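You operate a simulated robot arm through the tools that you are given. There is no shell and no other tool. Be economical: measure what you need, move in short steps, check, and stop when the job is done.

You are at the controls of a simulated robot arm. One attempt, no reset.

TASK
Fetch the brass pillar and stand it on top of the holed plate. Put the oil pot on the front of the steel bench away on the wiring bench. Take the pad from the rack deck and leave it on top of the labelled section there. Take the return bracket and leave it on the bench by the scrap tray. Pull the parts drawer open. Any order will do. Set down upright: brass pillar, pad.

It is judged by the outcome, as a careful person would: the job done as asked, and still so three seconds after it is handed in. It fails if anything else is knocked over, pushed out of place, dropped, spilled or broken.

THE ROBOT
A 6-joint arm with a two-finger parallel gripper on a trunk, on a base that drives. Base frame: it is fixed to the floor where the robot stands at the start and does not move with it; the origin is under the middle of the robot, x ahead of it, y to its left, z up; the surface under the hand at the start is at about z = 80. Readings come in cm, rad, newtons and seconds.
With the tool pointing down near the work surface it reaches from about 30 to 70 cm from the robot's upright axis, wherever it stands. Its first joint turns from -2.897 to 2.897 rad. Places, roughly: bench by the scrap tray (20x29 cm) [-302, 546, 80]; brass pillar (3x3x8 cm) [50, 0, 90]; holed plate (15x6x5 cm) [40, 430, 40]; labelled section [-525, -175, 100]; oil pot [-500, 100, 100]; pad (5x4x5 cm) [-550, -170, 90]; parts drawer [40, 470, 70]; return bracket (15x4x5 cm) [-730, 550, 80]; wiring bench [-780, 470, 80]. Payload 4.1 kg.
Tool frame: the origin (TCP) lies between the finger pads and is the grasp point; the fingertips stand 2.3 cm ahead of it; z points along the fingers, y is the line along which they close. Largest opening 9.4 cm; finger width 3.8, thickness 1; the body of the gripper, 5.4 by 9.6 cm, starts 3.9 cm behind the TCP.
Orientation is that of the tool frame in the base frame, as [roll, pitch, yaw] about the fixed x, y, z axes, in that order (R = Rz(yaw) Ry(pitch) Rx(roll)). With the fingers straight down and closing along the base's y, the tool's x points along the base's -x, its y along +y and its z along -z.

THE INTERFACE
- The arm moves only by the tool send_rows. Its argument "commands" is text: rows parted by semicolons, each of 7 numbers parted by spaces: the shift along the tool's x, y, z in units of 20 mm (1.0 is 20 mm), then the turn, a rotation vector about the tool's x, y, z in units of 5 degrees (1.0 is 5 degrees), then the closure, from 0 (fully open) to 1 (shut). In form: dx dy dz rx ry rz gripper; .... A call has 1 to 10 rows; each row shifts and turns the commanded pose from where the row before left it, along the tool's axes as they then stand. A call with a number of a shift or a turn outside -1 to 1 is refused whole. Each row takes 0.2 s and may step no farther than 5 cm and 0.15 rad from the row before; otherwise, or with a gripper value out of range, the whole call is refused. A pose out of reach is approached as far as the arm can. The call stops where the force on the tool passes 40 N (or 10 N more than at its start, if that is more) or the arm is blocked; 0.2 s more then pass. The fingers move at their own pace (about 4.5 cm/s each) and stop on an object; they squeeze with about 25 N. The grip force told is the motor's: it shows also when the fingers shut on nothing. Time passes only in rows, and 0.2 s behind the last, so rows that do not move let the fingers close. The reply holds the time, the measured pose of the TCP, the force on the tool along the base axes, the opening and the grip force, in the units named above and with some noise, with the torque about the TCP (base axes, N m) and any sound that the robot's microphone picked up.
- Cameras (640 x 400 px; columns grow to the right, rows downward): "scene" is now at [2.03, 13.21, 142.76]; the picture's right is [-0.39, -0.92, 0.00], its down [-0.52, 0.22, -0.83] and it looks along [0.76, -0.33, -0.56] (base axes); focal length 276 px, centre (320, 200). "wrist" rides on the gripper at [8.6, 1.6, -7.4] in the tool frame; the picture's right is [-0.18, 0.98, 0.00], its down [-0.58, -0.11, -0.81] and it looks along [-0.79, -0.15, 0.59] (tool axes); focal length 243 px, centre (320, 200). There is no depth. A picture from a camera that has moved, and an enlarged one, comes with that camera's place and axes in the base frame and with its lens.
- camera(camera): a new picture of that camera. The clock stands still meanwhile.
- slide_trunk(by): slides the trunk up (or, below 0, down) by that many cm; the arm and the scene camera ride with it, the base frame stays. It gives what a move gives, with no picture.
- roll_base(legs): drives the robot by 1 to 6 legs, each [ahead, turn to the left] in cm and rad, along the robot's own axes; the way and the turn of a leg run together, so that a leg with both is an arc; at most 150 cm and 3.142 rad a leg. The arm and the cameras ride along, it lands a little off, and it stops where it bumps. It gives what a move gives.
- aim_head(pan, tilt): turns the head with the scene camera to pan (to the left, within 2.705 rad either way) and tilt (down, from -0.506 to 1.204), counted from straight ahead of the robot. It gives what a move gives.
- zoom(camera, box): a new picture of the part [left, top, right, bottom] of that camera's present view, enlarged. The clock stands still meanwhile.
- close_job(): hands the job in; it is judged then, once.

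Work in short steps. Places have to be worked out from the pictures, the camera data and where the tool is seen: move nearer, look again, correct. Check each grasp and each placing, and mend what went wrong. You have 165 turns and 120 pictures in all, those below and enlarged ones among them. Open the gripper and draw the arm clear of the work before you hand the job in, unless the task says otherwise; then end with one line.

The tools are called after "Request:" by a JSON object that holds its "name" and its "arguments". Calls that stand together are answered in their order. send_rows: Moves the arm, as the interface text tells. Its arguments: {"type":"object","properties":{"commands":{"type":"string"}},"required":["commands"]} The other tools are called the same way: slide_trunk (by) slides the trunk up or down; roll_base (legs) drives the base; aim_head (pan, tilt) turns the head that bears the scene camera; camera (camera) takes a picture; zoom (camera, box) takes an enlarged picture of a part of a camera's view; close_job () hands the job in.

At the start:

```text
clock: 0.0
position: [41.52, -16.44, 107.26]
tool_rot: [-3.141, 0.001, 3.142]
ft_force: [-0.2, -0.4, -0.3]
moment: [0.01, 0.02, 0.01]
opening: 9.42
grasp_force: 0.0
trunk travel left (down, up): [-37.5, 21.5]
robot x, y, heading: [0.25, -0.04, -0.003]
head pan, tilt: [-0.407, 0.595]
```

scene: 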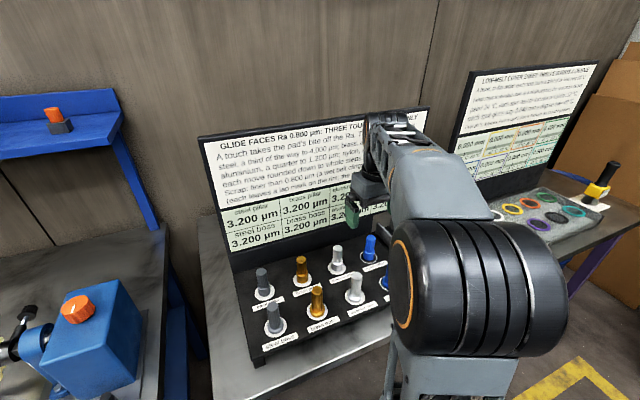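
wrist: 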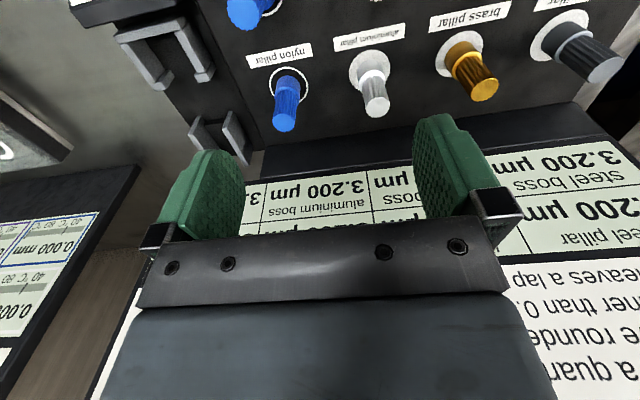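

The scene shows a stand of pillars and bosses with a sign. I zoom in to read the sign and find the brass pillar.

Request:
{"name": "zoom", "arguments": {"camera": "scene", "box": [190, 100, 440, 260]}}

Request:
{"name": "zoom", "arguments": {"camera": "scene", "box": [230, 220, 410, 370]}}

```text
2.50 times, centred on (315, 180) of scene
camera zoom: at [2.03, 13.21, 142.76], right [-0.39, -0.92, 0.0], down [-0.52, 0.22, -0.83], along [0.76, -0.33, -0.56], focal length 689 px, centre (332, 250)
```

zoom: 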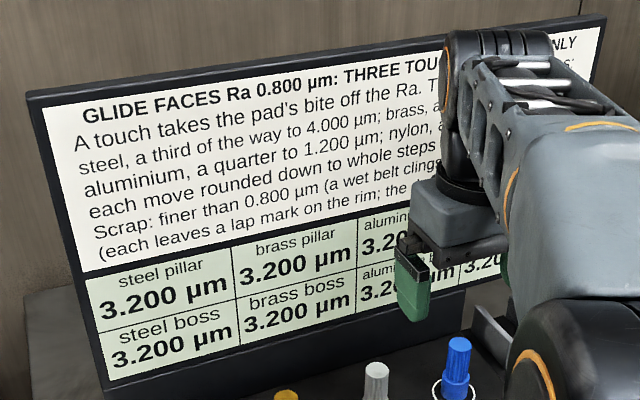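

```text
2.67 times, centred on (320, 295) of scene
camera zoom: at [2.03, 13.21, 142.76], right [-0.39, -0.92, 0.0], down [-0.52, 0.22, -0.83], along [0.76, -0.33, -0.56], focal length 735 px, centre (320, -53)
```

zoom: 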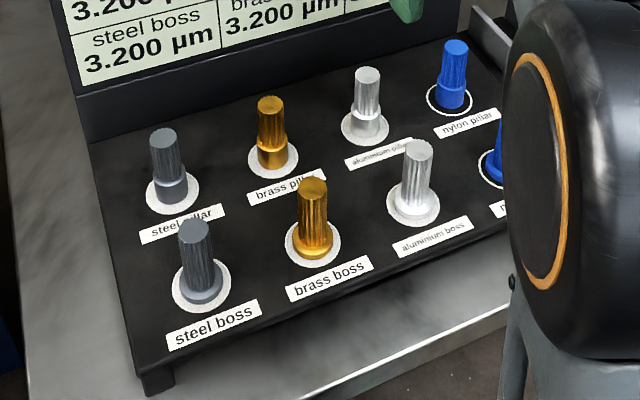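

The brass pillar is in the back row at about (47, -2), with its top near z 94. I move above it.

Request:
{"name": "send_rows", "arguments": {"commands": "-0.3 0.9 0.2 0 0 0 0;-0.3 0.9 0.2 0 0 0 0;-0.3 0.9 0.2 0 0 0 0;-0.3 0.9 0.2 0 0 0 0;-0.3 0.9 0.2 0 0 0 0;-0.3 0.9 0.2 0 0 0 0;-0.3 0.9 0.2 0 0 0 0;-0.3 0.9 0.2 0 0 0 0"}}

Request:
{"name": "camera", "arguments": {"camera": "wrist"}}

Request:
{"name": "camera", "arguments": {"camera": "scene"}}

```text
clock: 1.8
position: [46.28, -2.02, 104.18]
tool_rot: [-3.141, 0.0, 3.14]
ft_force: [-0.7, 0.1, -0.5]
moment: [0.0, 0.01, 0.04]
opening: 9.41
grasp_force: 0.0
trunk travel left (down, up): [-37.5, 21.5]
robot x, y, heading: [-0.03, 0.26, 0.001]
head pan, tilt: [-0.407, 0.595]
```

```text
115 pictures are left
camera wrist: at [37.67, -0.44, 111.42], right [0.18, 0.98, 0.0], down [0.58, -0.11, 0.81], along [0.79, -0.15, -0.59], focal length 243 px, centre (320, 200)
```

wrist: 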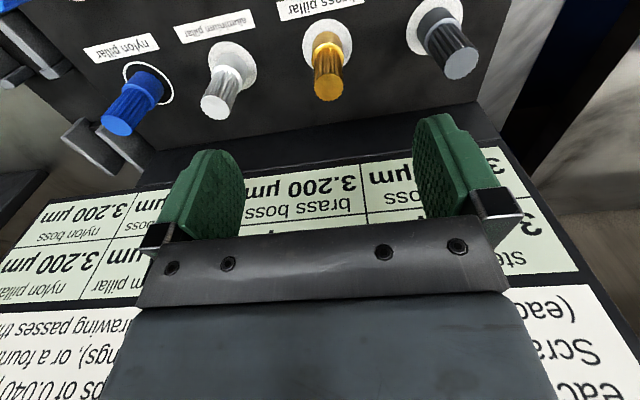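

```text
114 pictures are left
camera scene: at [2.03, 13.22, 142.76], right [-0.39, -0.92, 0.0], down [-0.52, 0.22, -0.83], along [0.76, -0.33, -0.56], focal length 276 px, centre (320, 200)
```

scene: 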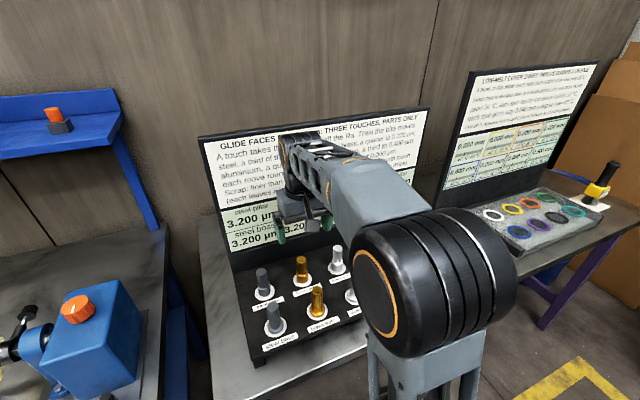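

The pillar top is at about (47.4, -1.8). I correct the position and go down to z ≈ 91.

Request:
{"name": "send_rows", "arguments": {"commands": "-0.55 0.1 0 0 0 0 0;0 0 1 0 0 0 0;0 0 1 0 0 0 0;0 0 1 0 0 0 0;0 0 1 0 0 0 0;0 0 0.8 0 0 0 0;0 0 0.8 0 0 0 0;0 0 0.9 0 0 0 0;0 0 0 0 0 0 0"}}

Request:
{"name": "camera", "arguments": {"camera": "wrist"}}

Request:
{"name": "zoom", "arguments": {"camera": "scene", "box": [190, 100, 440, 260]}}

```text
clock: 3.8
position: [47.39, -1.84, 91.09]
tool_rot: [-3.141, 0.002, 3.141]
ft_force: [-0.4, 0.5, -1.0]
moment: [0.0, 0.01, 0.02]
opening: 9.35
grasp_force: 0.1
trunk travel left (down, up): [-37.5, 21.5]
robot x, y, heading: [-0.1, 0.06, 0.006]
head pan, tilt: [-0.407, 0.595]
```

```text
113 pictures are left
camera wrist: at [38.83, -0.27, 98.56], right [0.18, 0.98, 0.0], down [0.58, -0.11, 0.81], along [0.79, -0.15, -0.59], focal length 243 px, centre (320, 200)
```

wrist: 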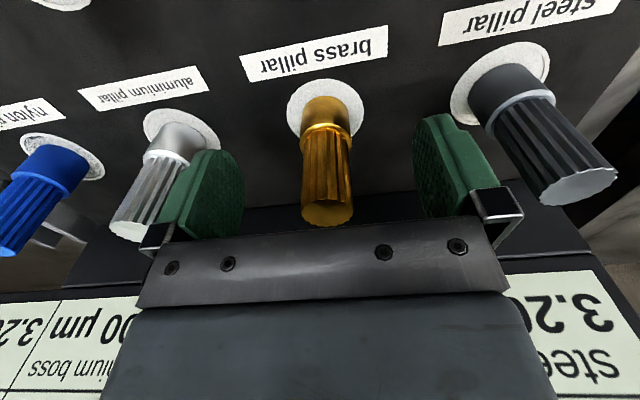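

```text
2.50 times, centred on (315, 180) of scene
camera zoom: at [2.04, 13.22, 142.76], right [-0.39, -0.92, 0.0], down [-0.52, 0.22, -0.83], along [0.76, -0.33, -0.56], focal length 689 px, centre (332, 250)
```

zoom: 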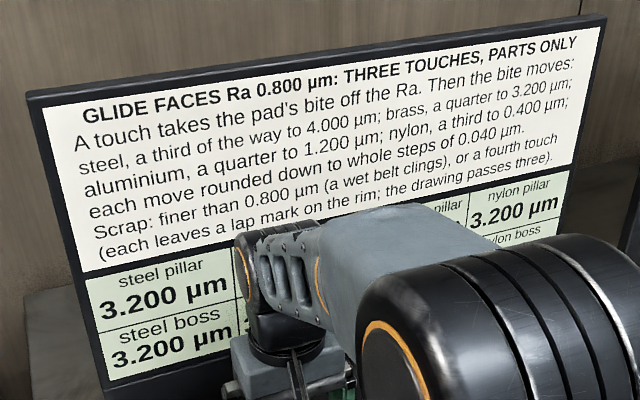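

The pillar is centred between the fingers. I close and lift.

Request:
{"name": "send_rows", "arguments": {"commands": "0 0 0 0 0 0 1;0 0 0 0 0 0 1;0 0 0 0 0 0 1;0 0 0 0 0 0 1;0 0 0 0 0 0 1;0 0 -0.5 0 0 0 1;0 0 -1 0 0 0 1;0 0 -1 0 0 0 1;0 0 -1 0 0 0 1;0 0 -1 0 0 0 1"}}

Request:
{"name": "camera", "arguments": {"camera": "wrist"}}

```text
clock: 6.0
position: [47.36, -1.87, 100.29]
tool_rot: [-3.141, 0.001, 3.142]
ft_force: [0.2, 0.5, -3.4]
moment: [0.01, 0.02, 0.0]
opening: 2.46
grasp_force: 25.1
trunk travel left (down, up): [-37.5, 21.5]
robot x, y, heading: [0.04, 0.02, 0.001]
head pan, tilt: [-0.407, 0.595]
```

```text
111 pictures are left
camera wrist: at [38.78, -0.27, 107.53], right [0.18, 0.98, 0.0], down [0.58, -0.11, 0.81], along [0.79, -0.15, -0.59], focal length 243 px, centre (320, 200)
```

wrist: 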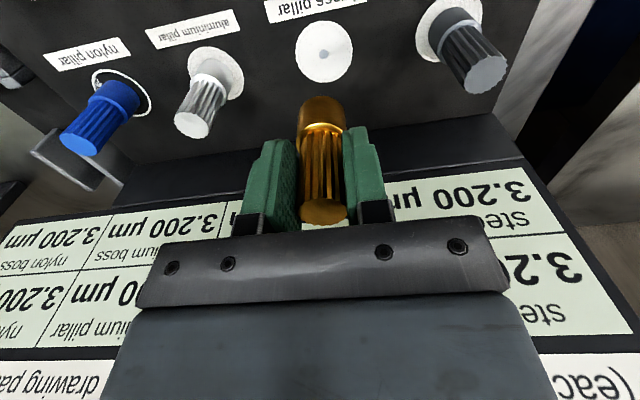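

Grasped (opening 2.5, weight about 3 N). I raise it, pull back, and look left along my route.

Request:
{"name": "send_rows", "arguments": {"commands": "0 0 -1 0 0 0 1;0 0 -1 0 0 0 1;0 0 -1 0 0 0 1;0 0 -1 0 0 0 1;0.9 0 -1 0 0 0 1;1 0 0 0 0 0 1;1 0 0 0 0 0 1;1 0 0 0 0 0 1;1 0 0 0 0 0 1;1 0 0 0 0 0 1"}}

Request:
{"name": "aim_head", "arguments": {"pan": 1.3, "tilt": 0.35}}

Request:
{"name": "camera", "arguments": {"camera": "scene"}}

Request:
{"name": "aim_head", "arguments": {"pan": 2.6, "tilt": 0.35}}

Request:
{"name": "camera", "arguments": {"camera": "scene"}}

```text
clock: 8.2
position: [35.38, -1.84, 110.09]
tool_rot: [3.141, 0.0, -3.142]
ft_force: [0.0, 0.3, -3.5]
moment: [-0.04, 0.03, -0.01]
opening: 2.48
grasp_force: 25.0
trunk travel left (down, up): [-37.5, 21.5]
robot x, y, heading: [0.17, -0.03, 0.006]
head pan, tilt: [-0.407, 0.595]
```

```text
clock: 9.9
position: [35.53, -1.8, 110.11]
tool_rot: [-3.141, 0.0, 3.14]
ft_force: [0.4, -0.5, -3.3]
moment: [0.03, 0.02, 0.04]
opening: 2.48
grasp_force: 25.3
trunk travel left (down, up): [-37.5, 21.5]
robot x, y, heading: [-0.23, -0.22, 0.0]
head pan, tilt: [1.3, 0.351]
```

```text
110 pictures are left
camera scene: at [-3.59, 25.69, 144.99], right [0.96, -0.27, 0.0], down [-0.09, -0.33, -0.94], along [0.25, 0.9, -0.34], focal length 276 px, centre (320, 200)
```

scene: 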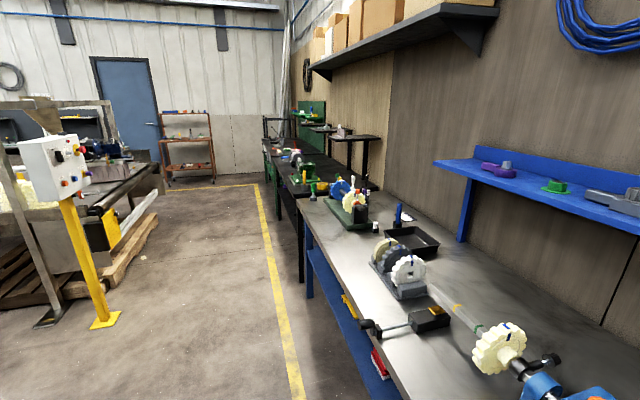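

```text
clock: 11.4
position: [35.52, -1.58, 110.05]
tool_rot: [-3.141, 0.0, 3.14]
ft_force: [-0.2, 0.4, -4.1]
moment: [-0.02, 0.01, -0.01]
opening: 2.49
grasp_force: 25.2
trunk travel left (down, up): [-37.5, 21.5]
robot x, y, heading: [0.36, 0.01, 0.003]
head pan, tilt: [2.601, 0.351]
```

```text
109 pictures are left
camera scene: at [-14.06, 21.52, 144.99], right [0.52, 0.86, 0.0], down [0.29, -0.18, -0.94], along [-0.8, 0.48, -0.34], focal length 276 px, centre (320, 200)
```

scene: 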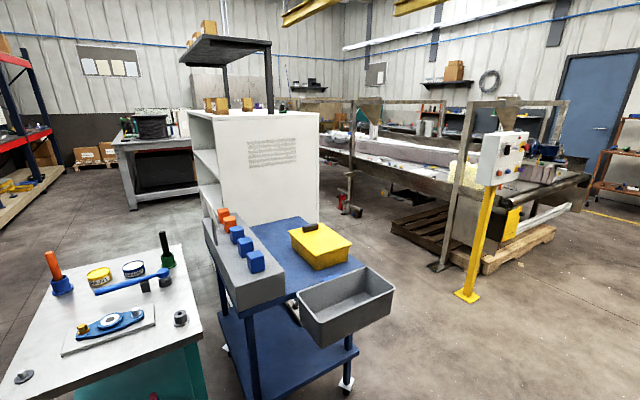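

The corridor along +y is clear, with bench fronts at x ≈ 28. I turn left and drive toward the holed plate.

Request:
{"name": "roll_base", "arguments": {"legs": [[0, 1.62], [150, 0], [150, 0], [60, 0]]}}

Request:
{"name": "aim_head", "arguments": {"pan": -0.5, "tilt": 0.45}}

Request:
{"name": "camera", "arguments": {"camera": "scene"}}

```text
clock: 32.8
position: [-15.28, 394.65, 110.02]
tool_rot: [-3.141, 0.0, -1.523]
ft_force: [1.3, 0.5, -2.7]
moment: [0.02, 0.01, 0.03]
opening: 2.46
grasp_force: 25.4
trunk travel left (down, up): [-37.5, 21.5]
robot x, y, heading: [-15.35, 359.09, 1.624]
head pan, tilt: [2.601, 0.351]
```

```text
clock: 35.4
position: [-15.24, 394.54, 110.09]
tool_rot: [3.142, 0.0, -1.524]
ft_force: [-1.1, -0.4, -3.0]
moment: [-0.03, 0.01, 0.0]
opening: 2.42
grasp_force: 25.1
trunk travel left (down, up): [-37.5, 21.5]
robot x, y, heading: [-15.4, 358.88, 1.614]
head pan, tilt: [-0.499, 0.45]
```

```text
108 pictures are left
camera scene: at [-27.77, 360.61, 144.07], right [0.9, -0.44, 0.0], down [-0.19, -0.39, -0.9], along [0.39, 0.81, -0.44], focal length 276 px, centre (320, 200)
```

scene: 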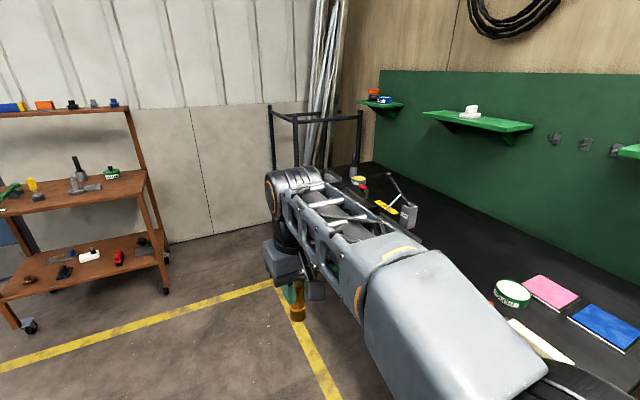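

I advance to y ≈ 430 and turn to face the bench.

Request:
{"name": "roll_base", "arguments": {"legs": [[74, 0.1], [0, -1.72], [-20, 0]]}}

Request:
{"name": "aim_head", "arguments": {"pan": 0.5, "tilt": 0.7}}

Request:
{"name": "camera", "arguments": {"camera": "scene"}}

Request:
{"name": "camera", "arguments": {"camera": "wrist"}}

```text
clock: 44.8
position: [-7.73, 431.76, 109.97]
tool_rot: [3.141, -0.001, -3.123]
ft_force: [-0.7, 0.2, -4.4]
moment: [0.02, 0.01, 0.0]
opening: 2.39
grasp_force: 24.6
trunk travel left (down, up): [-37.5, 21.5]
robot x, y, heading: [-42.69, 432.58, 0.023]
head pan, tilt: [-0.499, 0.45]
```

```text
clock: 46.1
position: [-7.81, 431.58, 110.1]
tool_rot: [3.141, 0.002, -3.122]
ft_force: [-0.1, -0.5, -3.9]
moment: [-0.01, 0.07, -0.03]
opening: 2.36
grasp_force: 25.0
trunk travel left (down, up): [-37.5, 21.5]
robot x, y, heading: [-43.19, 432.62, 0.019]
head pan, tilt: [0.499, 0.7]
```

```text
107 pictures are left
camera scene: at [-42.34, 453.59, 141.85], right [0.5, -0.87, 0.0], down [-0.56, -0.32, -0.77], along [0.66, 0.38, -0.64], focal length 276 px, centre (320, 200)
```

scene: 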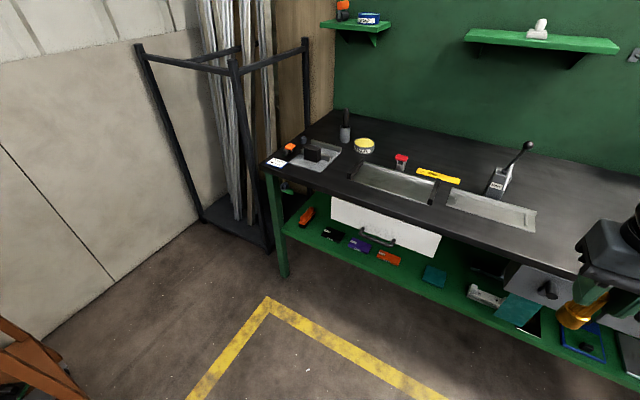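

```text
106 pictures are left
camera wrist: at [-16.37, 433.06, 117.44], right [0.17, 0.99, 0.0], down [0.58, -0.1, 0.81], along [0.79, -0.13, -0.59], focal length 243 px, centre (320, 200)
```

wrist: 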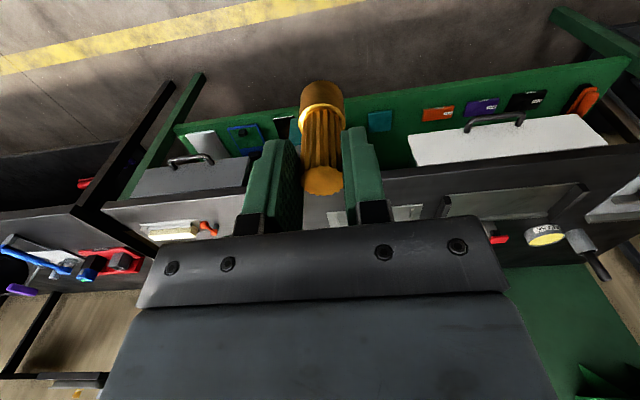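

The lower shelf holds several parts; the holed plate should be near pixel (474, 300). I zoom in there and on the drawer.

Request:
{"name": "zoom", "arguments": {"camera": "scene", "box": [410, 230, 640, 380]}}

Request:
{"name": "zoom", "arguments": {"camera": "scene", "box": [270, 100, 550, 290]}}

```text
2.67 times, centred on (525, 305) of scene
camera zoom: at [-42.34, 453.59, 141.85], right [0.5, -0.87, 0.0], down [-0.56, -0.32, -0.77], along [0.66, 0.38, -0.64], focal length 735 px, centre (-227, -80)
```

zoom: 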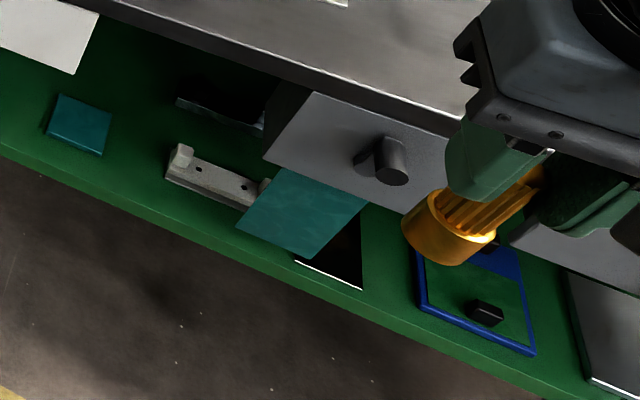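

```text
2.11 times, centred on (410, 195) of scene
camera zoom: at [-42.34, 453.59, 141.85], right [0.5, -0.87, 0.0], down [-0.56, -0.32, -0.77], along [0.66, 0.38, -0.64], focal length 580 px, centre (130, 210)
```

zoom: 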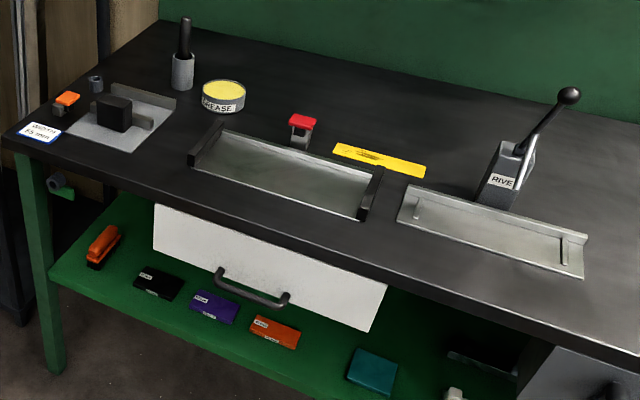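

The holed plate appears to be on the lower shelf around (46, 422), so the pillar must go in from the front and be regrasped from the side. I lower the trunk for a better look under the bench.

Request:
{"name": "slide_trunk", "arguments": {"by": -37}}

Request:
{"name": "aim_head", "arguments": {"pan": 0.1, "tilt": 0.55}}

Request:
{"name": "camera", "arguments": {"camera": "scene"}}

```text
clock: 49.7
position: [-7.86, 431.53, 73.03]
tool_rot: [3.141, 0.0, -3.125]
ft_force: [-0.4, 0.2, -3.0]
moment: [0.05, 0.02, 0.03]
opening: 2.36
grasp_force: 25.4
trunk travel left (down, up): [-0.5, 58.5]
robot x, y, heading: [-43.45, 433.12, 0.02]
head pan, tilt: [0.499, 0.7]
```

```text
clock: 50.5
position: [-7.74, 431.66, 73.1]
tool_rot: [-3.141, 0.0, -3.123]
ft_force: [-0.6, -0.5, -2.8]
moment: [0.01, -0.01, -0.03]
opening: 2.36
grasp_force: 24.8
trunk travel left (down, up): [-0.5, 58.5]
robot x, y, heading: [-43.43, 432.51, 0.014]
head pan, tilt: [0.099, 0.55]
```

```text
103 pictures are left
camera scene: at [-40.81, 450.46, 106.16], right [0.12, -0.99, 0.0], down [-0.52, -0.06, -0.85], along [0.85, 0.1, -0.52], focal length 276 px, centre (320, 200)
```

scene: 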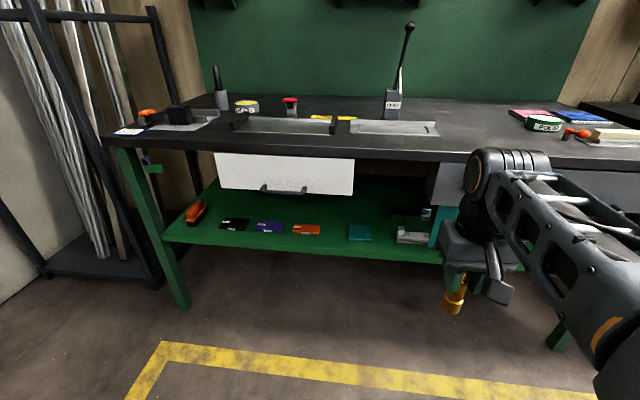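

I zoom on the holed plate region.

Request:
{"name": "zoom", "arguments": {"camera": "scene", "box": [330, 140, 490, 265]}}

Request:
{"name": "zoom", "arguments": {"camera": "scene", "box": [190, 120, 390, 250]}}

```text
3.20 times, centred on (410, 202) of scene
camera zoom: at [-40.81, 450.46, 106.16], right [0.12, -0.99, 0.0], down [-0.52, -0.06, -0.85], along [0.85, 0.1, -0.52], focal length 882 px, centre (32, 192)
```

zoom: 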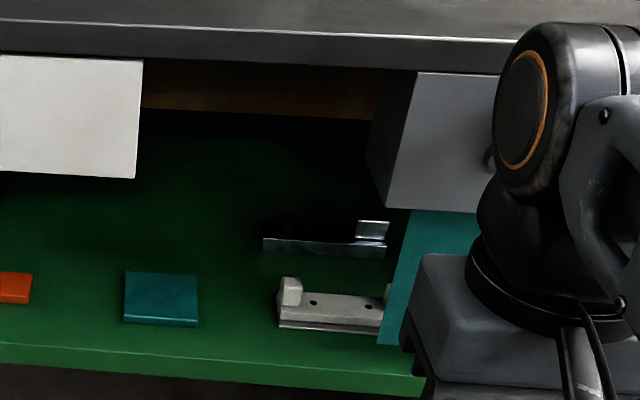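

```text
3.08 times, centred on (290, 185) of scene
camera zoom: at [-40.81, 450.46, 106.16], right [0.12, -0.99, 0.0], down [-0.52, -0.06, -0.85], along [0.85, 0.1, -0.52], focal length 848 px, centre (412, 246)
```

zoom: 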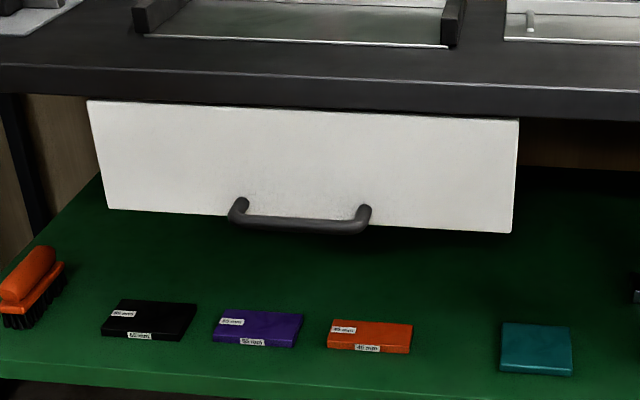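

A teal panel leans in front of the plate's right end, so the plate must be approached from the left, around y 427. I raise the trunk, move in at an angle and will set the pillar on the bench top to regrasp it.

Request:
{"name": "slide_trunk", "arguments": {"by": 37}}

Request:
{"name": "roll_base", "arguments": {"legs": [[0, 0.54], [33, 0], [0, -0.9]]}}

Request:
{"name": "aim_head", "arguments": {"pan": 0.1, "tilt": 0.8}}

Request:
{"name": "camera", "arguments": {"camera": "scene"}}

Request:
{"name": "camera", "arguments": {"camera": "wrist"}}

```text
clock: 54.1
position: [-7.75, 431.59, 109.99]
tool_rot: [3.141, -0.001, -3.124]
ft_force: [0.0, -0.4, -3.1]
moment: [-0.02, 0.03, 0.0]
opening: 2.35
grasp_force: 24.8
trunk travel left (down, up): [-37.5, 21.5]
robot x, y, heading: [-43.39, 432.89, 0.025]
head pan, tilt: [0.099, 0.55]
```

```text
clock: 60.1
position: [17.47, 436.12, 109.99]
tool_rot: [3.141, -0.001, 2.789]
ft_force: [0.2, -0.2, -3.1]
moment: [0.01, 0.02, 0.0]
opening: 2.35
grasp_force: 25.0
trunk travel left (down, up): [-37.5, 21.5]
robot x, y, heading: [-15.02, 450.02, -0.351]
head pan, tilt: [0.099, 0.55]
```

```text
clock: 60.9
position: [17.54, 436.13, 110.03]
tool_rot: [3.141, 0.0, 2.789]
ft_force: [-0.5, -0.1, -2.9]
moment: [-0.01, 0.01, 0.03]
opening: 2.34
grasp_force: 25.3
trunk travel left (down, up): [-37.5, 21.5]
robot x, y, heading: [-15.55, 449.92, -0.353]
head pan, tilt: [0.099, 0.799]
```

```text
100 pictures are left
camera scene: at [-7.42, 465.82, 141.03], right [-0.25, -0.97, 0.0], down [-0.69, 0.18, -0.7], along [0.68, -0.17, -0.72], focal length 276 px, centre (320, 200)
```

scene: 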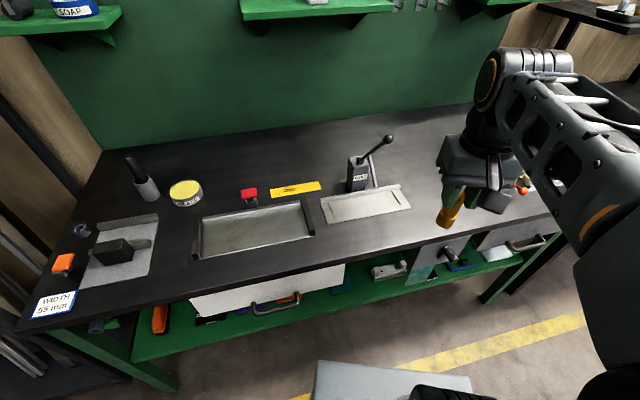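

```text
99 pictures are left
camera wrist: at [9.99, 440.57, 117.43], right [0.51, 0.86, 0.0], down [0.51, -0.3, 0.81], along [0.69, -0.41, -0.59], focal length 243 px, centre (320, 200)
```

wrist: 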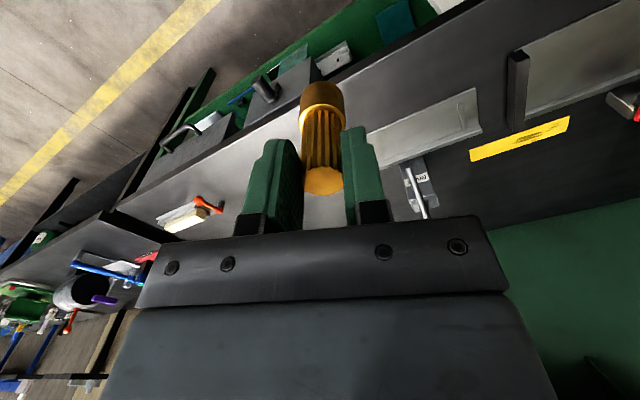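

Front strip of the bench near (35, 426) is free. I move the pillar over it.

Request:
{"name": "send_rows", "arguments": {"commands": "-1 -0.17 0 0 0 0 1;-1 -0.17 0 0 0 0 1;-1 -0.17 0 0 0 0 1;-1 -0.17 0 0 0 0 1;-1 -0.17 0 0 0 0 1;-1 -0.17 0 0 0 0 1;-1 -0.17 0 0 0 0 1;-1 -0.17 0 0 0 0 1;-1 -0.17 0 0 0 0 1;-1 -0.17 0 0 0 0 1"}}

Request:
{"name": "send_rows", "arguments": {"commands": "0 0 1 0 0 0 1;0 0 1 0 0 0 1;0 0 1 0 0 0 1;0 0 1 0 0 0 1;0 0 1 0 0 0 1;0 0 1 0 0 0 1;0 0 1 0 0 0 1;0 0 1 0 0 0 1;0 0 1 0 0 0 1;0 0 1 0 0 0 1"}}

Request:
{"name": "camera", "arguments": {"camera": "wrist"}}

Request:
{"name": "camera", "arguments": {"camera": "scene"}}

```text
clock: 63.1
position: [35.31, 426.11, 110.0]
tool_rot: [-3.141, 0.0, 2.788]
ft_force: [-0.8, -1.3, -3.1]
moment: [0.02, 0.02, 0.01]
opening: 2.37
grasp_force: 24.6
trunk travel left (down, up): [-37.5, 21.5]
robot x, y, heading: [-15.42, 449.84, -0.348]
head pan, tilt: [0.099, 0.799]
```

```text
clock: 65.3
position: [35.11, 426.03, 90.05]
tool_rot: [3.14, -0.001, 2.788]
ft_force: [0.2, 0.0, -3.3]
moment: [0.0, 0.03, -0.01]
opening: 2.36
grasp_force: 25.1
trunk travel left (down, up): [-37.5, 21.5]
robot x, y, heading: [-15.22, 449.68, -0.355]
head pan, tilt: [0.099, 0.799]
```

```text
98 pictures are left
camera wrist: at [27.66, 430.42, 97.38], right [0.51, 0.86, 0.0], down [0.51, -0.3, 0.81], along [0.69, -0.41, -0.59], focal length 243 px, centre (320, 200)
```

wrist: 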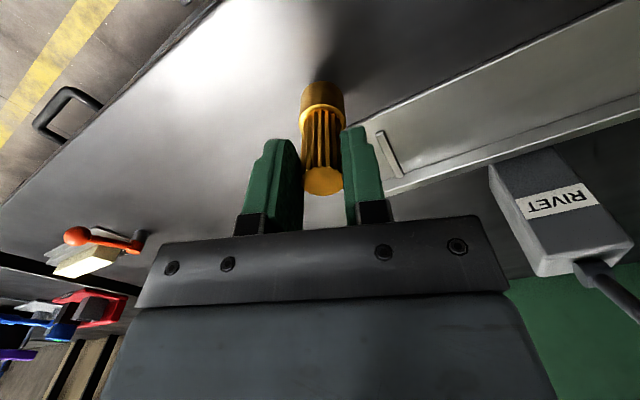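

```text
97 pictures are left
camera scene: at [-7.42, 465.82, 141.03], right [-0.25, -0.97, 0.0], down [-0.69, 0.18, -0.7], along [0.68, -0.17, -0.72], focal length 276 px, centre (320, 200)
```

scene: 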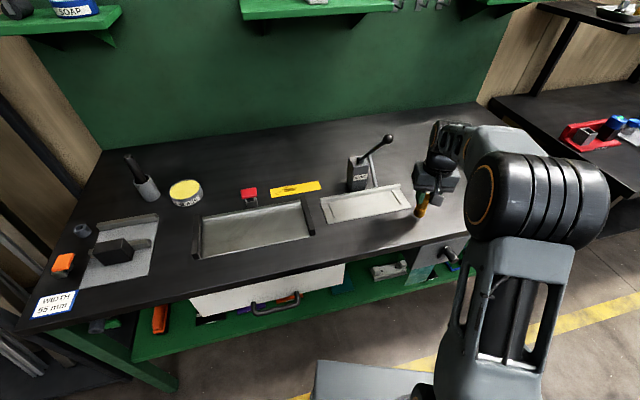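

The spot is free. I lower in small steps until it contacts the bench.

Request:
{"name": "send_rows", "arguments": {"commands": "0 0 0.8 0 0 0 1;0 0 0.5 0 0 0 1;0 0 0.3 0 0 0 1;0 0 0.2 0 0 0 1;0 0 0.2 0 0 0 1;0 0 0.2 0 0 0 1;0 0 0.15 0 0 0 1"}}

```text
clock: 66.1
position: [35.3, 425.96, 87.95]
tool_rot: [-3.138, 0.017, 2.789]
ft_force: [-2.9, 2.1, 15.6]
moment: [0.22, 0.3, 0.01]
opening: 2.35
grasp_force: 24.8
trunk travel left (down, up): [-37.5, 21.5]
robot x, y, heading: [-15.49, 450.47, -0.353]
head pan, tilt: [0.099, 0.799]
stopped in row 3: the force on the tool passed its limit at 46 N (the readings are from after the stop); the commanded pose is now the measured one
```

Contact made at TCP z ≈ 88. I ease off slightly and open the fingers.

Request:
{"name": "send_rows", "arguments": {"commands": "0 0 -0.03 0 0 0 1;0 0 0 0 0 0 0.6;0 0 0 0 0 0 0.2;0 0 0 0 0 0 0;0 0 0 0 0 0 0;0 0 0 0 0 0 0;0 0 -0.5 0 0 0 0;0 0 -1 0 0 0 0;0 0 -1 0 0 0 0;0 0 -1 0 0 0 0"}}

Request:
{"name": "camera", "arguments": {"camera": "wrist"}}

```text
clock: 68.3
position: [35.25, 426.08, 94.69]
tool_rot: [-3.139, 0.013, 2.788]
ft_force: [-0.5, 0.3, -0.1]
moment: [0.01, 0.01, 0.03]
opening: 9.39
grasp_force: 0.0
trunk travel left (down, up): [-37.5, 21.5]
robot x, y, heading: [-14.9, 450.06, -0.349]
head pan, tilt: [0.099, 0.799]
```

```text
96 pictures are left
camera wrist: at [27.63, 430.61, 102.06], right [0.51, 0.86, 0.0], down [0.5, -0.3, 0.81], along [0.7, -0.42, -0.58], focal length 243 px, centre (320, 200)
```

wrist: 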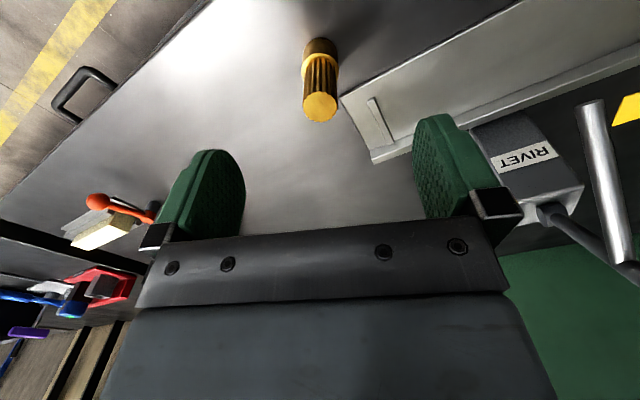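

The pillar stands on the bench at (35.2, 426.0), base z ≈ 80.5; it had slipped a bit in the grip. I raise, retract and tilt the tool 45° forward to regrasp it from the side.

Request:
{"name": "send_rows", "arguments": {"commands": "0 0 -1 0 0 0 0;1 0 -0.5 0 0 0 0;1 0 0 0 -1 0 0;1 0 0 0 -1 0 0;1 0 0 0 -1 0 0;1 0 0 0 -1 0 0;0 0 0 0 -1 0 0;0 0 0 0 -1 0 0;0 0 0 0 -1 0 0;0 0 0 0 -1 0 0"}}

Request:
{"name": "send_rows", "arguments": {"commands": "0 0 0 0 -1 0 0;0 0 0 0 0 0 0"}}

Request:
{"name": "camera", "arguments": {"camera": "wrist"}}

```text
clock: 70.5
position: [25.97, 429.38, 96.61]
tool_rot: [-3.138, 0.711, 2.789]
ft_force: [-0.4, -0.8, -0.1]
moment: [0.01, 0.03, -0.01]
opening: 9.42
grasp_force: 0.1
trunk travel left (down, up): [-37.5, 21.5]
robot x, y, heading: [-15.02, 450.11, -0.348]
head pan, tilt: [0.099, 0.799]
```

```text
clock: 71.1
position: [25.89, 429.54, 96.56]
tool_rot: [-3.137, 0.799, 2.791]
ft_force: [0.2, 0.8, 0.1]
moment: [0.0, 0.01, 0.01]
opening: 9.4
grasp_force: 0.0
trunk travel left (down, up): [-37.5, 21.5]
robot x, y, heading: [-15.09, 450.05, -0.349]
head pan, tilt: [0.099, 0.799]
```

```text
95 pictures are left
camera wrist: at [15.82, 434.81, 95.51], right [0.46, 0.88, 0.13], down [-0.2, -0.04, 0.98], along [0.86, -0.48, 0.16], focal length 243 px, centre (320, 200)
```

wrist: 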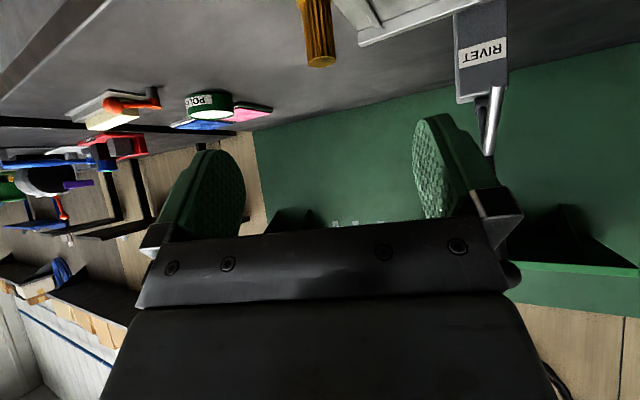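

I lower to grasp height and then advance around the pillar.

Request:
{"name": "send_rows", "arguments": {"commands": "0.8 0 0.78 0 0 0 0;0.8 0 0.78 0 0 0 0;0.8 0 0.78 0 0 0 0;0.8 0 0.78 0 0 0 0;0.78 0 0.75 0 0 0 0;-0.7 0 0.72 0 0 0 0;-0.7 0 0.72 0 0 0 0;-0.7 0 0.72 0 0 0 0"}}

Request:
{"name": "camera", "arguments": {"camera": "wrist"}}

Request:
{"name": "camera", "arguments": {"camera": "scene"}}

```text
clock: 72.9
position: [31.48, 427.4, 85.32]
tool_rot: [-3.141, 0.797, 2.793]
ft_force: [0.5, 1.0, -0.3]
moment: [-0.02, -0.02, 0.0]
opening: 9.38
grasp_force: 0.1
trunk travel left (down, up): [-37.5, 21.5]
robot x, y, heading: [-15.39, 449.97, -0.349]
head pan, tilt: [0.099, 0.799]
```

```text
94 pictures are left
camera wrist: at [21.41, 432.78, 84.36], right [0.46, 0.88, 0.13], down [-0.2, -0.04, 0.98], along [0.87, -0.48, 0.15], focal length 243 px, centre (320, 200)
```

wrist: 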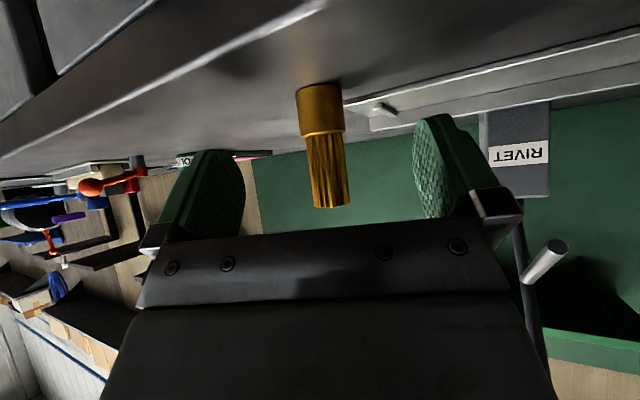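

```text
93 pictures are left
camera scene: at [-7.45, 465.83, 141.02], right [-0.25, -0.97, 0.0], down [-0.69, 0.18, -0.7], along [0.68, -0.17, -0.72], focal length 276 px, centre (320, 200)
```

scene: 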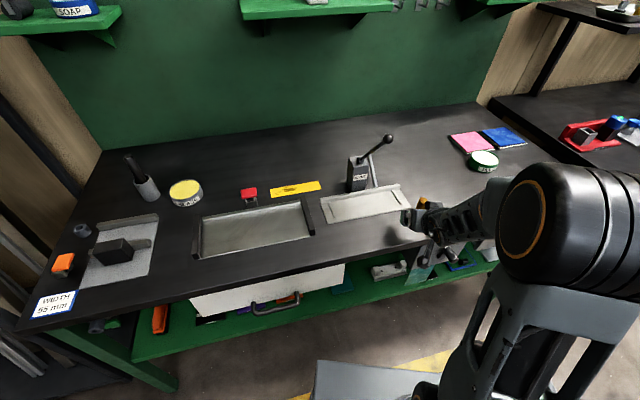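

Aligned. I narrow the fingers a little, advance the last 4 cm and close.

Request:
{"name": "send_rows", "arguments": {"commands": "0 0 0 0 0 0 0.4;0 0 0 0 0 0 0.4;-0.68 0 0.7 0 0 0 0.4;-0.68 0 0.7 0 0 0 0.4;0 0 0 0 0 0 1;0 0 0 0 0 0 1;0 0 0 0 0 0 1;0 0 0 0 0 0 1;0 0 0 0 0 0 1"}}

Request:
{"name": "camera", "arguments": {"camera": "wrist"}}

```text
clock: 74.9
position: [35.14, 426.11, 85.51]
tool_rot: [-3.139, 0.798, 2.789]
ft_force: [-0.8, -0.2, 1.3]
moment: [0.09, -0.04, 0.01]
opening: 2.75
grasp_force: 24.7
trunk travel left (down, up): [-37.5, 21.5]
robot x, y, heading: [-15.15, 450.21, -0.35]
head pan, tilt: [0.099, 0.799]
```

```text
92 pictures are left
camera wrist: at [25.05, 431.42, 84.45], right [0.46, 0.88, 0.13], down [-0.2, -0.04, 0.98], along [0.87, -0.48, 0.16], focal length 243 px, centre (320, 200)
```

wrist: 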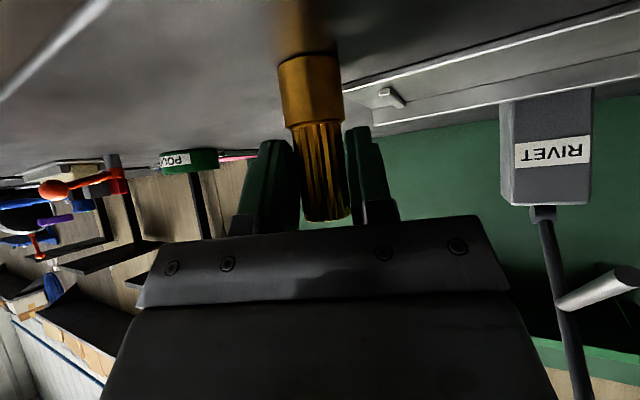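

Good grip. I lift and retract clear of the bench edge.

Request:
{"name": "send_rows", "arguments": {"commands": "-0.55 0 -0.53 0 0 0 1;-0.55 0 -0.53 0 0 0 1;0.7 0 -0.72 0 0 0 1;0.7 0 -0.72 0 0 0 1;0.7 0 -0.72 0 0 0 1;0.7 0 -0.72 0 0 0 1;0.7 0 -0.72 0 0 0 1;0.7 0 -0.72 0 0 0 1;0.7 0 -0.72 0 0 0 1;0.7 0 -0.72 0 0 0 1"}}

Request:
{"name": "send_rows", "arguments": {"commands": "0.7 0 -0.72 0 0 0 1;0.7 0 -0.72 0 0 0 1;0 0 0 0 0 0 1"}}

Request:
{"name": "camera", "arguments": {"camera": "wrist"}}

```text
clock: 77.1
position: [22.93, 429.99, 89.29]
tool_rot: [-3.14, 0.798, 2.789]
ft_force: [0.3, -0.1, -3.3]
moment: [0.02, 0.03, -0.01]
opening: 2.35
grasp_force: 25.2
out of reach, approached as far as the arm can: row 9, 10
trunk travel left (down, up): [-37.5, 21.5]
robot x, y, heading: [-15.25, 450.39, -0.351]
head pan, tilt: [0.099, 0.799]
```

```text
clock: 77.9
position: [22.13, 429.58, 89.99]
tool_rot: [-3.139, 0.798, 2.792]
ft_force: [-0.3, -0.4, -4.3]
moment: [0.0, 0.01, 0.02]
opening: 2.38
grasp_force: 24.7
out of reach, approached as far as the arm can: row 1, 2
trunk travel left (down, up): [-37.5, 21.5]
robot x, y, heading: [-15.19, 450.31, -0.35]
head pan, tilt: [0.099, 0.799]
```

```text
91 pictures are left
camera wrist: at [12.14, 434.88, 88.96], right [0.46, 0.88, 0.13], down [-0.2, -0.04, 0.98], along [0.87, -0.48, 0.15], focal length 243 px, centre (320, 200)
```

wrist: 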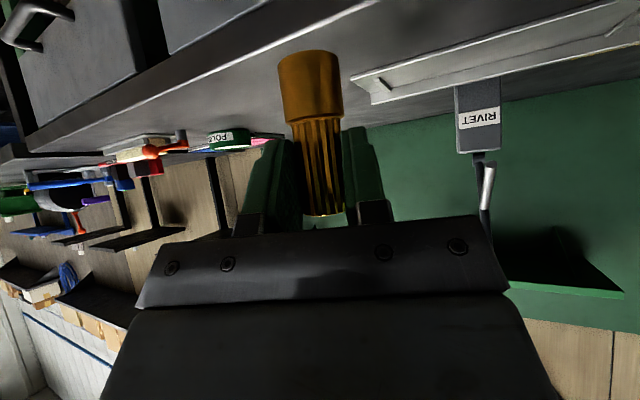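

I back the base away 15 cm and lower the trunk, then look at the shelf with the wrist camera.

Request:
{"name": "roll_base", "arguments": {"legs": [[-15, 0]]}}

Request:
{"name": "slide_trunk", "arguments": {"by": -36}}

Request:
{"name": "camera", "arguments": {"camera": "wrist"}}

Request:
{"name": "aim_head", "arguments": {"pan": 0.1, "tilt": 0.6}}

Request:
{"name": "camera", "arguments": {"camera": "scene"}}

```text
clock: 79.2
position: [8.05, 434.87, 90.05]
tool_rot: [-3.14, 0.795, 2.792]
ft_force: [0.0, -0.3, -3.3]
moment: [0.02, 0.02, 0.03]
opening: 2.39
grasp_force: 25.3
trunk travel left (down, up): [-37.5, 21.5]
robot x, y, heading: [-29.34, 455.01, -0.349]
head pan, tilt: [0.099, 0.799]
```

```text
clock: 82.7
position: [8.03, 434.74, 53.96]
tool_rot: [-3.14, 0.796, 2.791]
ft_force: [-0.7, -0.2, -3.5]
moment: [0.0, 0.02, 0.03]
opening: 2.4
grasp_force: 25.1
trunk travel left (down, up): [-1.5, 57.5]
robot x, y, heading: [-29.13, 455.09, -0.349]
head pan, tilt: [0.099, 0.799]
```

```text
90 pictures are left
camera wrist: at [-2.07, 440.13, 52.95], right [0.46, 0.88, 0.13], down [-0.2, -0.04, 0.98], along [0.87, -0.47, 0.15], focal length 243 px, centre (320, 200)
```

wrist: 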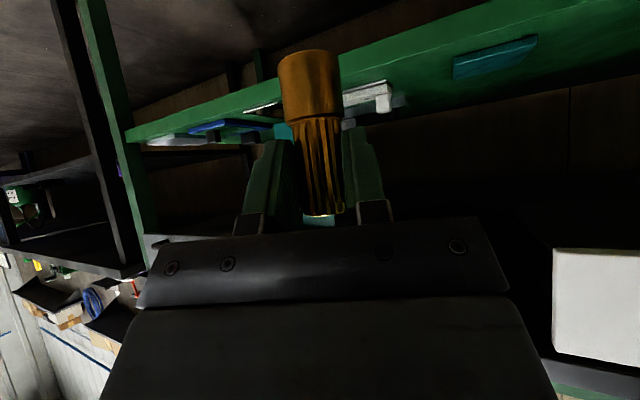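

```text
clock: 83.5
position: [8.02, 434.79, 53.97]
tool_rot: [-3.14, 0.795, 2.791]
ft_force: [-0.1, 0.2, -3.3]
moment: [-0.02, 0.03, 0.0]
opening: 2.38
grasp_force: 25.5
trunk travel left (down, up): [-1.5, 57.5]
robot x, y, heading: [-29.32, 455.47, -0.347]
head pan, tilt: [0.099, 0.6]
```

```text
89 pictures are left
camera scene: at [-20.97, 470.84, 106.71], right [-0.25, -0.97, 0.0], down [-0.55, 0.14, -0.82], along [0.8, -0.2, -0.57], focal length 276 px, centre (320, 200)
```

scene: 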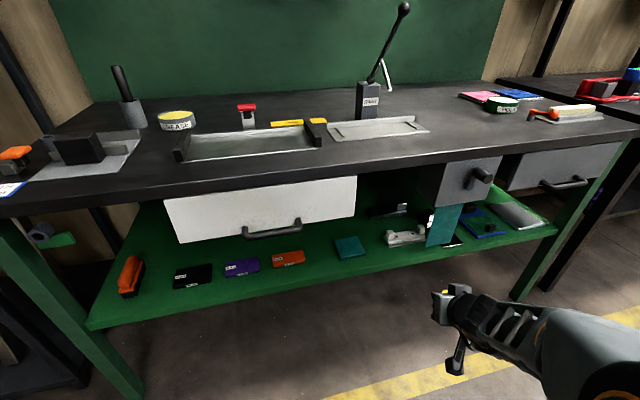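

I zoom in on the plate from this viewpoint in both cameras.

Request:
{"name": "zoom", "arguments": {"camera": "scene", "box": [330, 180, 490, 280]}}

Request:
{"name": "zoom", "arguments": {"camera": "wrist", "box": [220, 30, 460, 180]}}

```text
4.00 times, centred on (410, 230) of scene
camera zoom: at [-20.97, 470.84, 106.71], right [-0.25, -0.97, 0.0], down [-0.55, 0.14, -0.82], along [0.8, -0.2, -0.57], focal length 1103 px, centre (-40, 80)
```

zoom: 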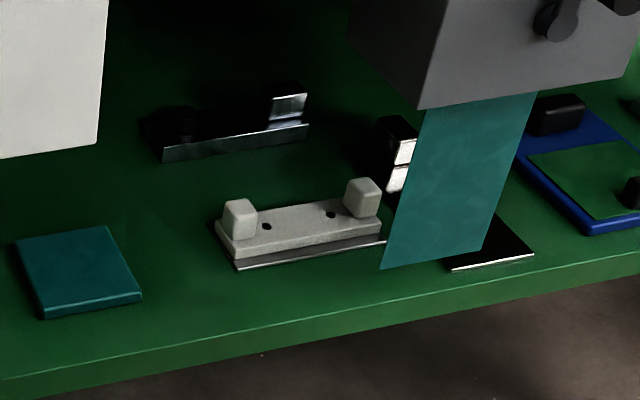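

```text
2.67 times, centred on (340, 105) of wrist
camera zoom: at [-2.07, 440.13, 52.95], right [0.46, 0.88, 0.13], down [-0.2, -0.04, 0.98], along [0.87, -0.48, 0.15], focal length 647 px, centre (267, 453)
```

zoom: 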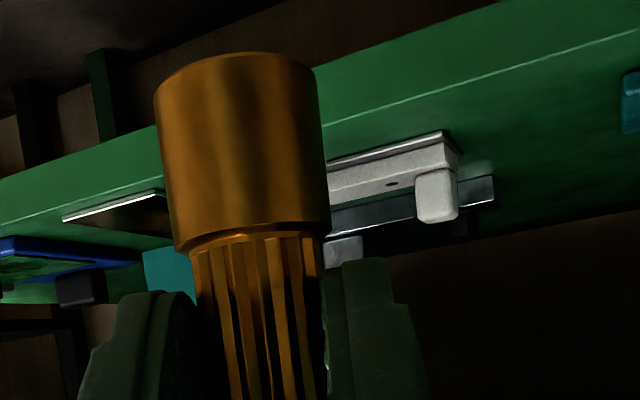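

The plate top is at z ≈ 43.5, with the centre between its two lugs at about (40.3, 425.9). To keep clear of the teal panel I approach along a heading of about -0.6, so I reposition the base.

Request:
{"name": "roll_base", "arguments": {"legs": [[0, -0.94], [-33.8, 0], [0, 0.69]]}}

```text
clock: 89.9
position: [-7.7, 457.87, 53.96]
tool_rot: [-3.14, 0.796, 2.544]
ft_force: [0.2, -0.5, -3.9]
moment: [0.02, 0.06, 0.01]
opening: 2.36
grasp_force: 25.0
trunk travel left (down, up): [-1.5, 57.5]
robot x, y, heading: [-39.05, 486.8, -0.593]
head pan, tilt: [0.099, 0.6]
```

On line with the plate; I drive forward 38 cm and look again.

Request:
{"name": "roll_base", "arguments": {"legs": [[38, 0]]}}

Request:
{"name": "camera", "arguments": {"camera": "wrist"}}

Request:
{"name": "aim_head", "arguments": {"pan": -0.1, "tilt": 0.75}}

Request:
{"name": "camera", "arguments": {"camera": "scene"}}

```text
clock: 92.2
position: [23.45, 436.62, 53.89]
tool_rot: [-3.14, 0.796, 2.545]
ft_force: [-0.3, 0.6, -3.0]
moment: [0.0, 0.04, 0.03]
opening: 2.38
grasp_force: 25.1
trunk travel left (down, up): [-1.5, 57.5]
robot x, y, heading: [-7.88, 465.55, -0.595]
head pan, tilt: [0.099, 0.6]
```

```text
86 pictures are left
camera wrist: at [14.95, 444.35, 52.95], right [0.66, 0.74, 0.13], down [-0.2, 0.01, 0.98], along [0.72, -0.67, 0.15], focal length 243 px, centre (320, 200)
```

wrist: 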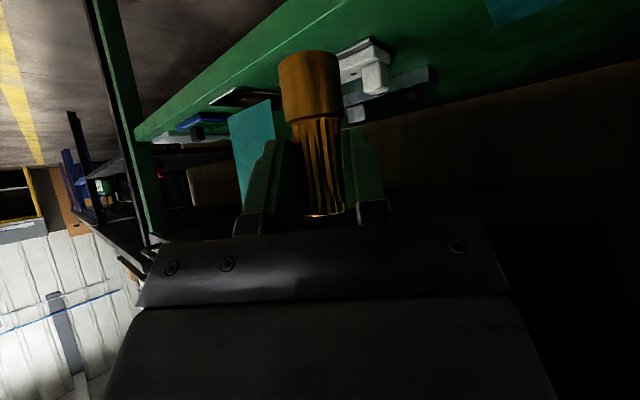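

```text
clock: 93.0
position: [23.39, 436.85, 53.96]
tool_rot: [-3.141, 0.797, 2.545]
ft_force: [-0.1, 0.7, -3.3]
moment: [0.03, 0.03, 0.02]
opening: 2.4
grasp_force: 25.0
trunk travel left (down, up): [-1.5, 57.5]
robot x, y, heading: [-7.83, 465.8, -0.594]
head pan, tilt: [-0.099, 0.75]
```

```text
85 pictures are left
camera scene: at [2.72, 477.61, 105.43], right [-0.64, -0.77, 0.0], down [-0.52, 0.44, -0.73], along [0.56, -0.47, -0.68], focal length 276 px, centre (320, 200)
```

scene: 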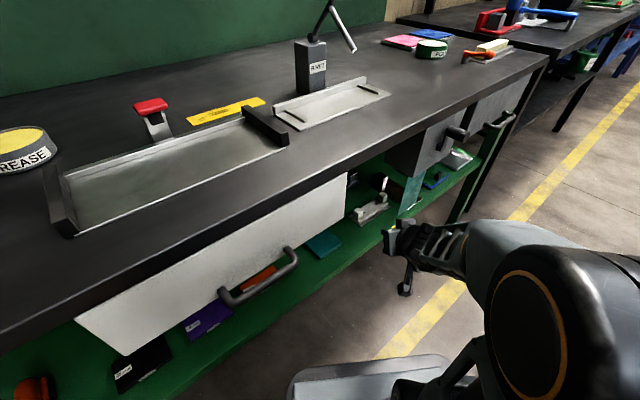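

I zoom once more to refine the plate position.

Request:
{"name": "zoom", "arguments": {"camera": "scene", "box": [320, 160, 440, 250]}}

Request:
{"name": "zoom", "arguments": {"camera": "wrist", "box": [200, 10, 440, 160]}}

```text
4.44 times, centred on (380, 205) of scene
camera zoom: at [2.72, 477.61, 105.43], right [-0.64, -0.77, 0.0], down [-0.52, 0.44, -0.73], along [0.56, -0.47, -0.68], focal length 1226 px, centre (53, 178)
```

zoom: 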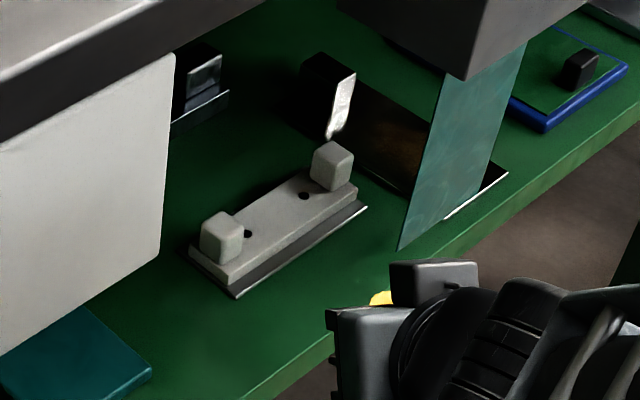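

```text
2.67 times, centred on (320, 85) of wrist
camera zoom: at [14.95, 444.35, 52.94], right [0.66, 0.74, 0.13], down [-0.2, 0.01, 0.98], along [0.72, -0.67, 0.15], focal length 647 px, centre (320, 507)
```

zoom: 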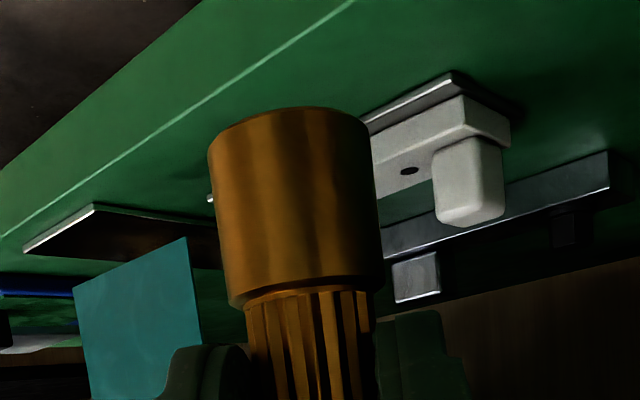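

Both views agree: the centre between the holes is at about (40.4, 425.5), plate top z 43.5. I advance a few cm and check the commanded motion and clearance under the bench edge.

Request:
{"name": "send_rows", "arguments": {"commands": "-0.35 0 0.36 0 0 0 1;-0.35 0 0.36 0 0 0 1;-0.7 0 0.71 0 0 0 1;-0.7 0 0.71 0 0 0 1;0.7 0 0.7 0 0 0 1;-0.7 0 0.71 0 0 0 1"}}

Request:
{"name": "camera", "arguments": {"camera": "scene"}}

```text
clock: 94.4
position: [29.94, 432.12, 51.97]
tool_rot: [-3.14, 0.797, 2.544]
ft_force: [-0.2, -0.3, -3.2]
moment: [0.05, 0.03, -0.02]
opening: 2.35
grasp_force: 25.2
trunk travel left (down, up): [-1.5, 57.5]
robot x, y, heading: [-7.96, 465.73, -0.593]
head pan, tilt: [-0.099, 0.75]
```

```text
82 pictures are left
camera scene: at [2.71, 477.61, 105.42], right [-0.64, -0.77, 0.0], down [-0.52, 0.44, -0.73], along [0.56, -0.47, -0.68], focal length 276 px, centre (320, 200)
```

scene: 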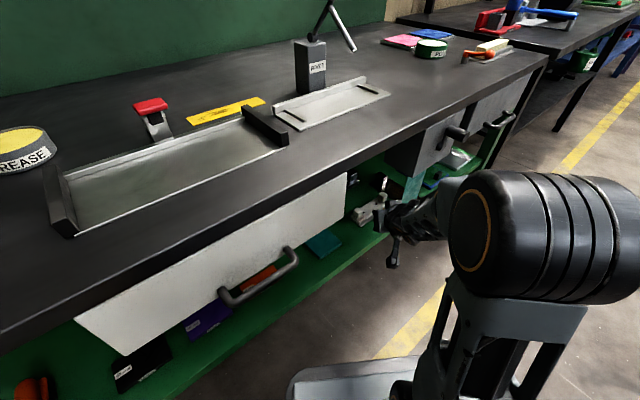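

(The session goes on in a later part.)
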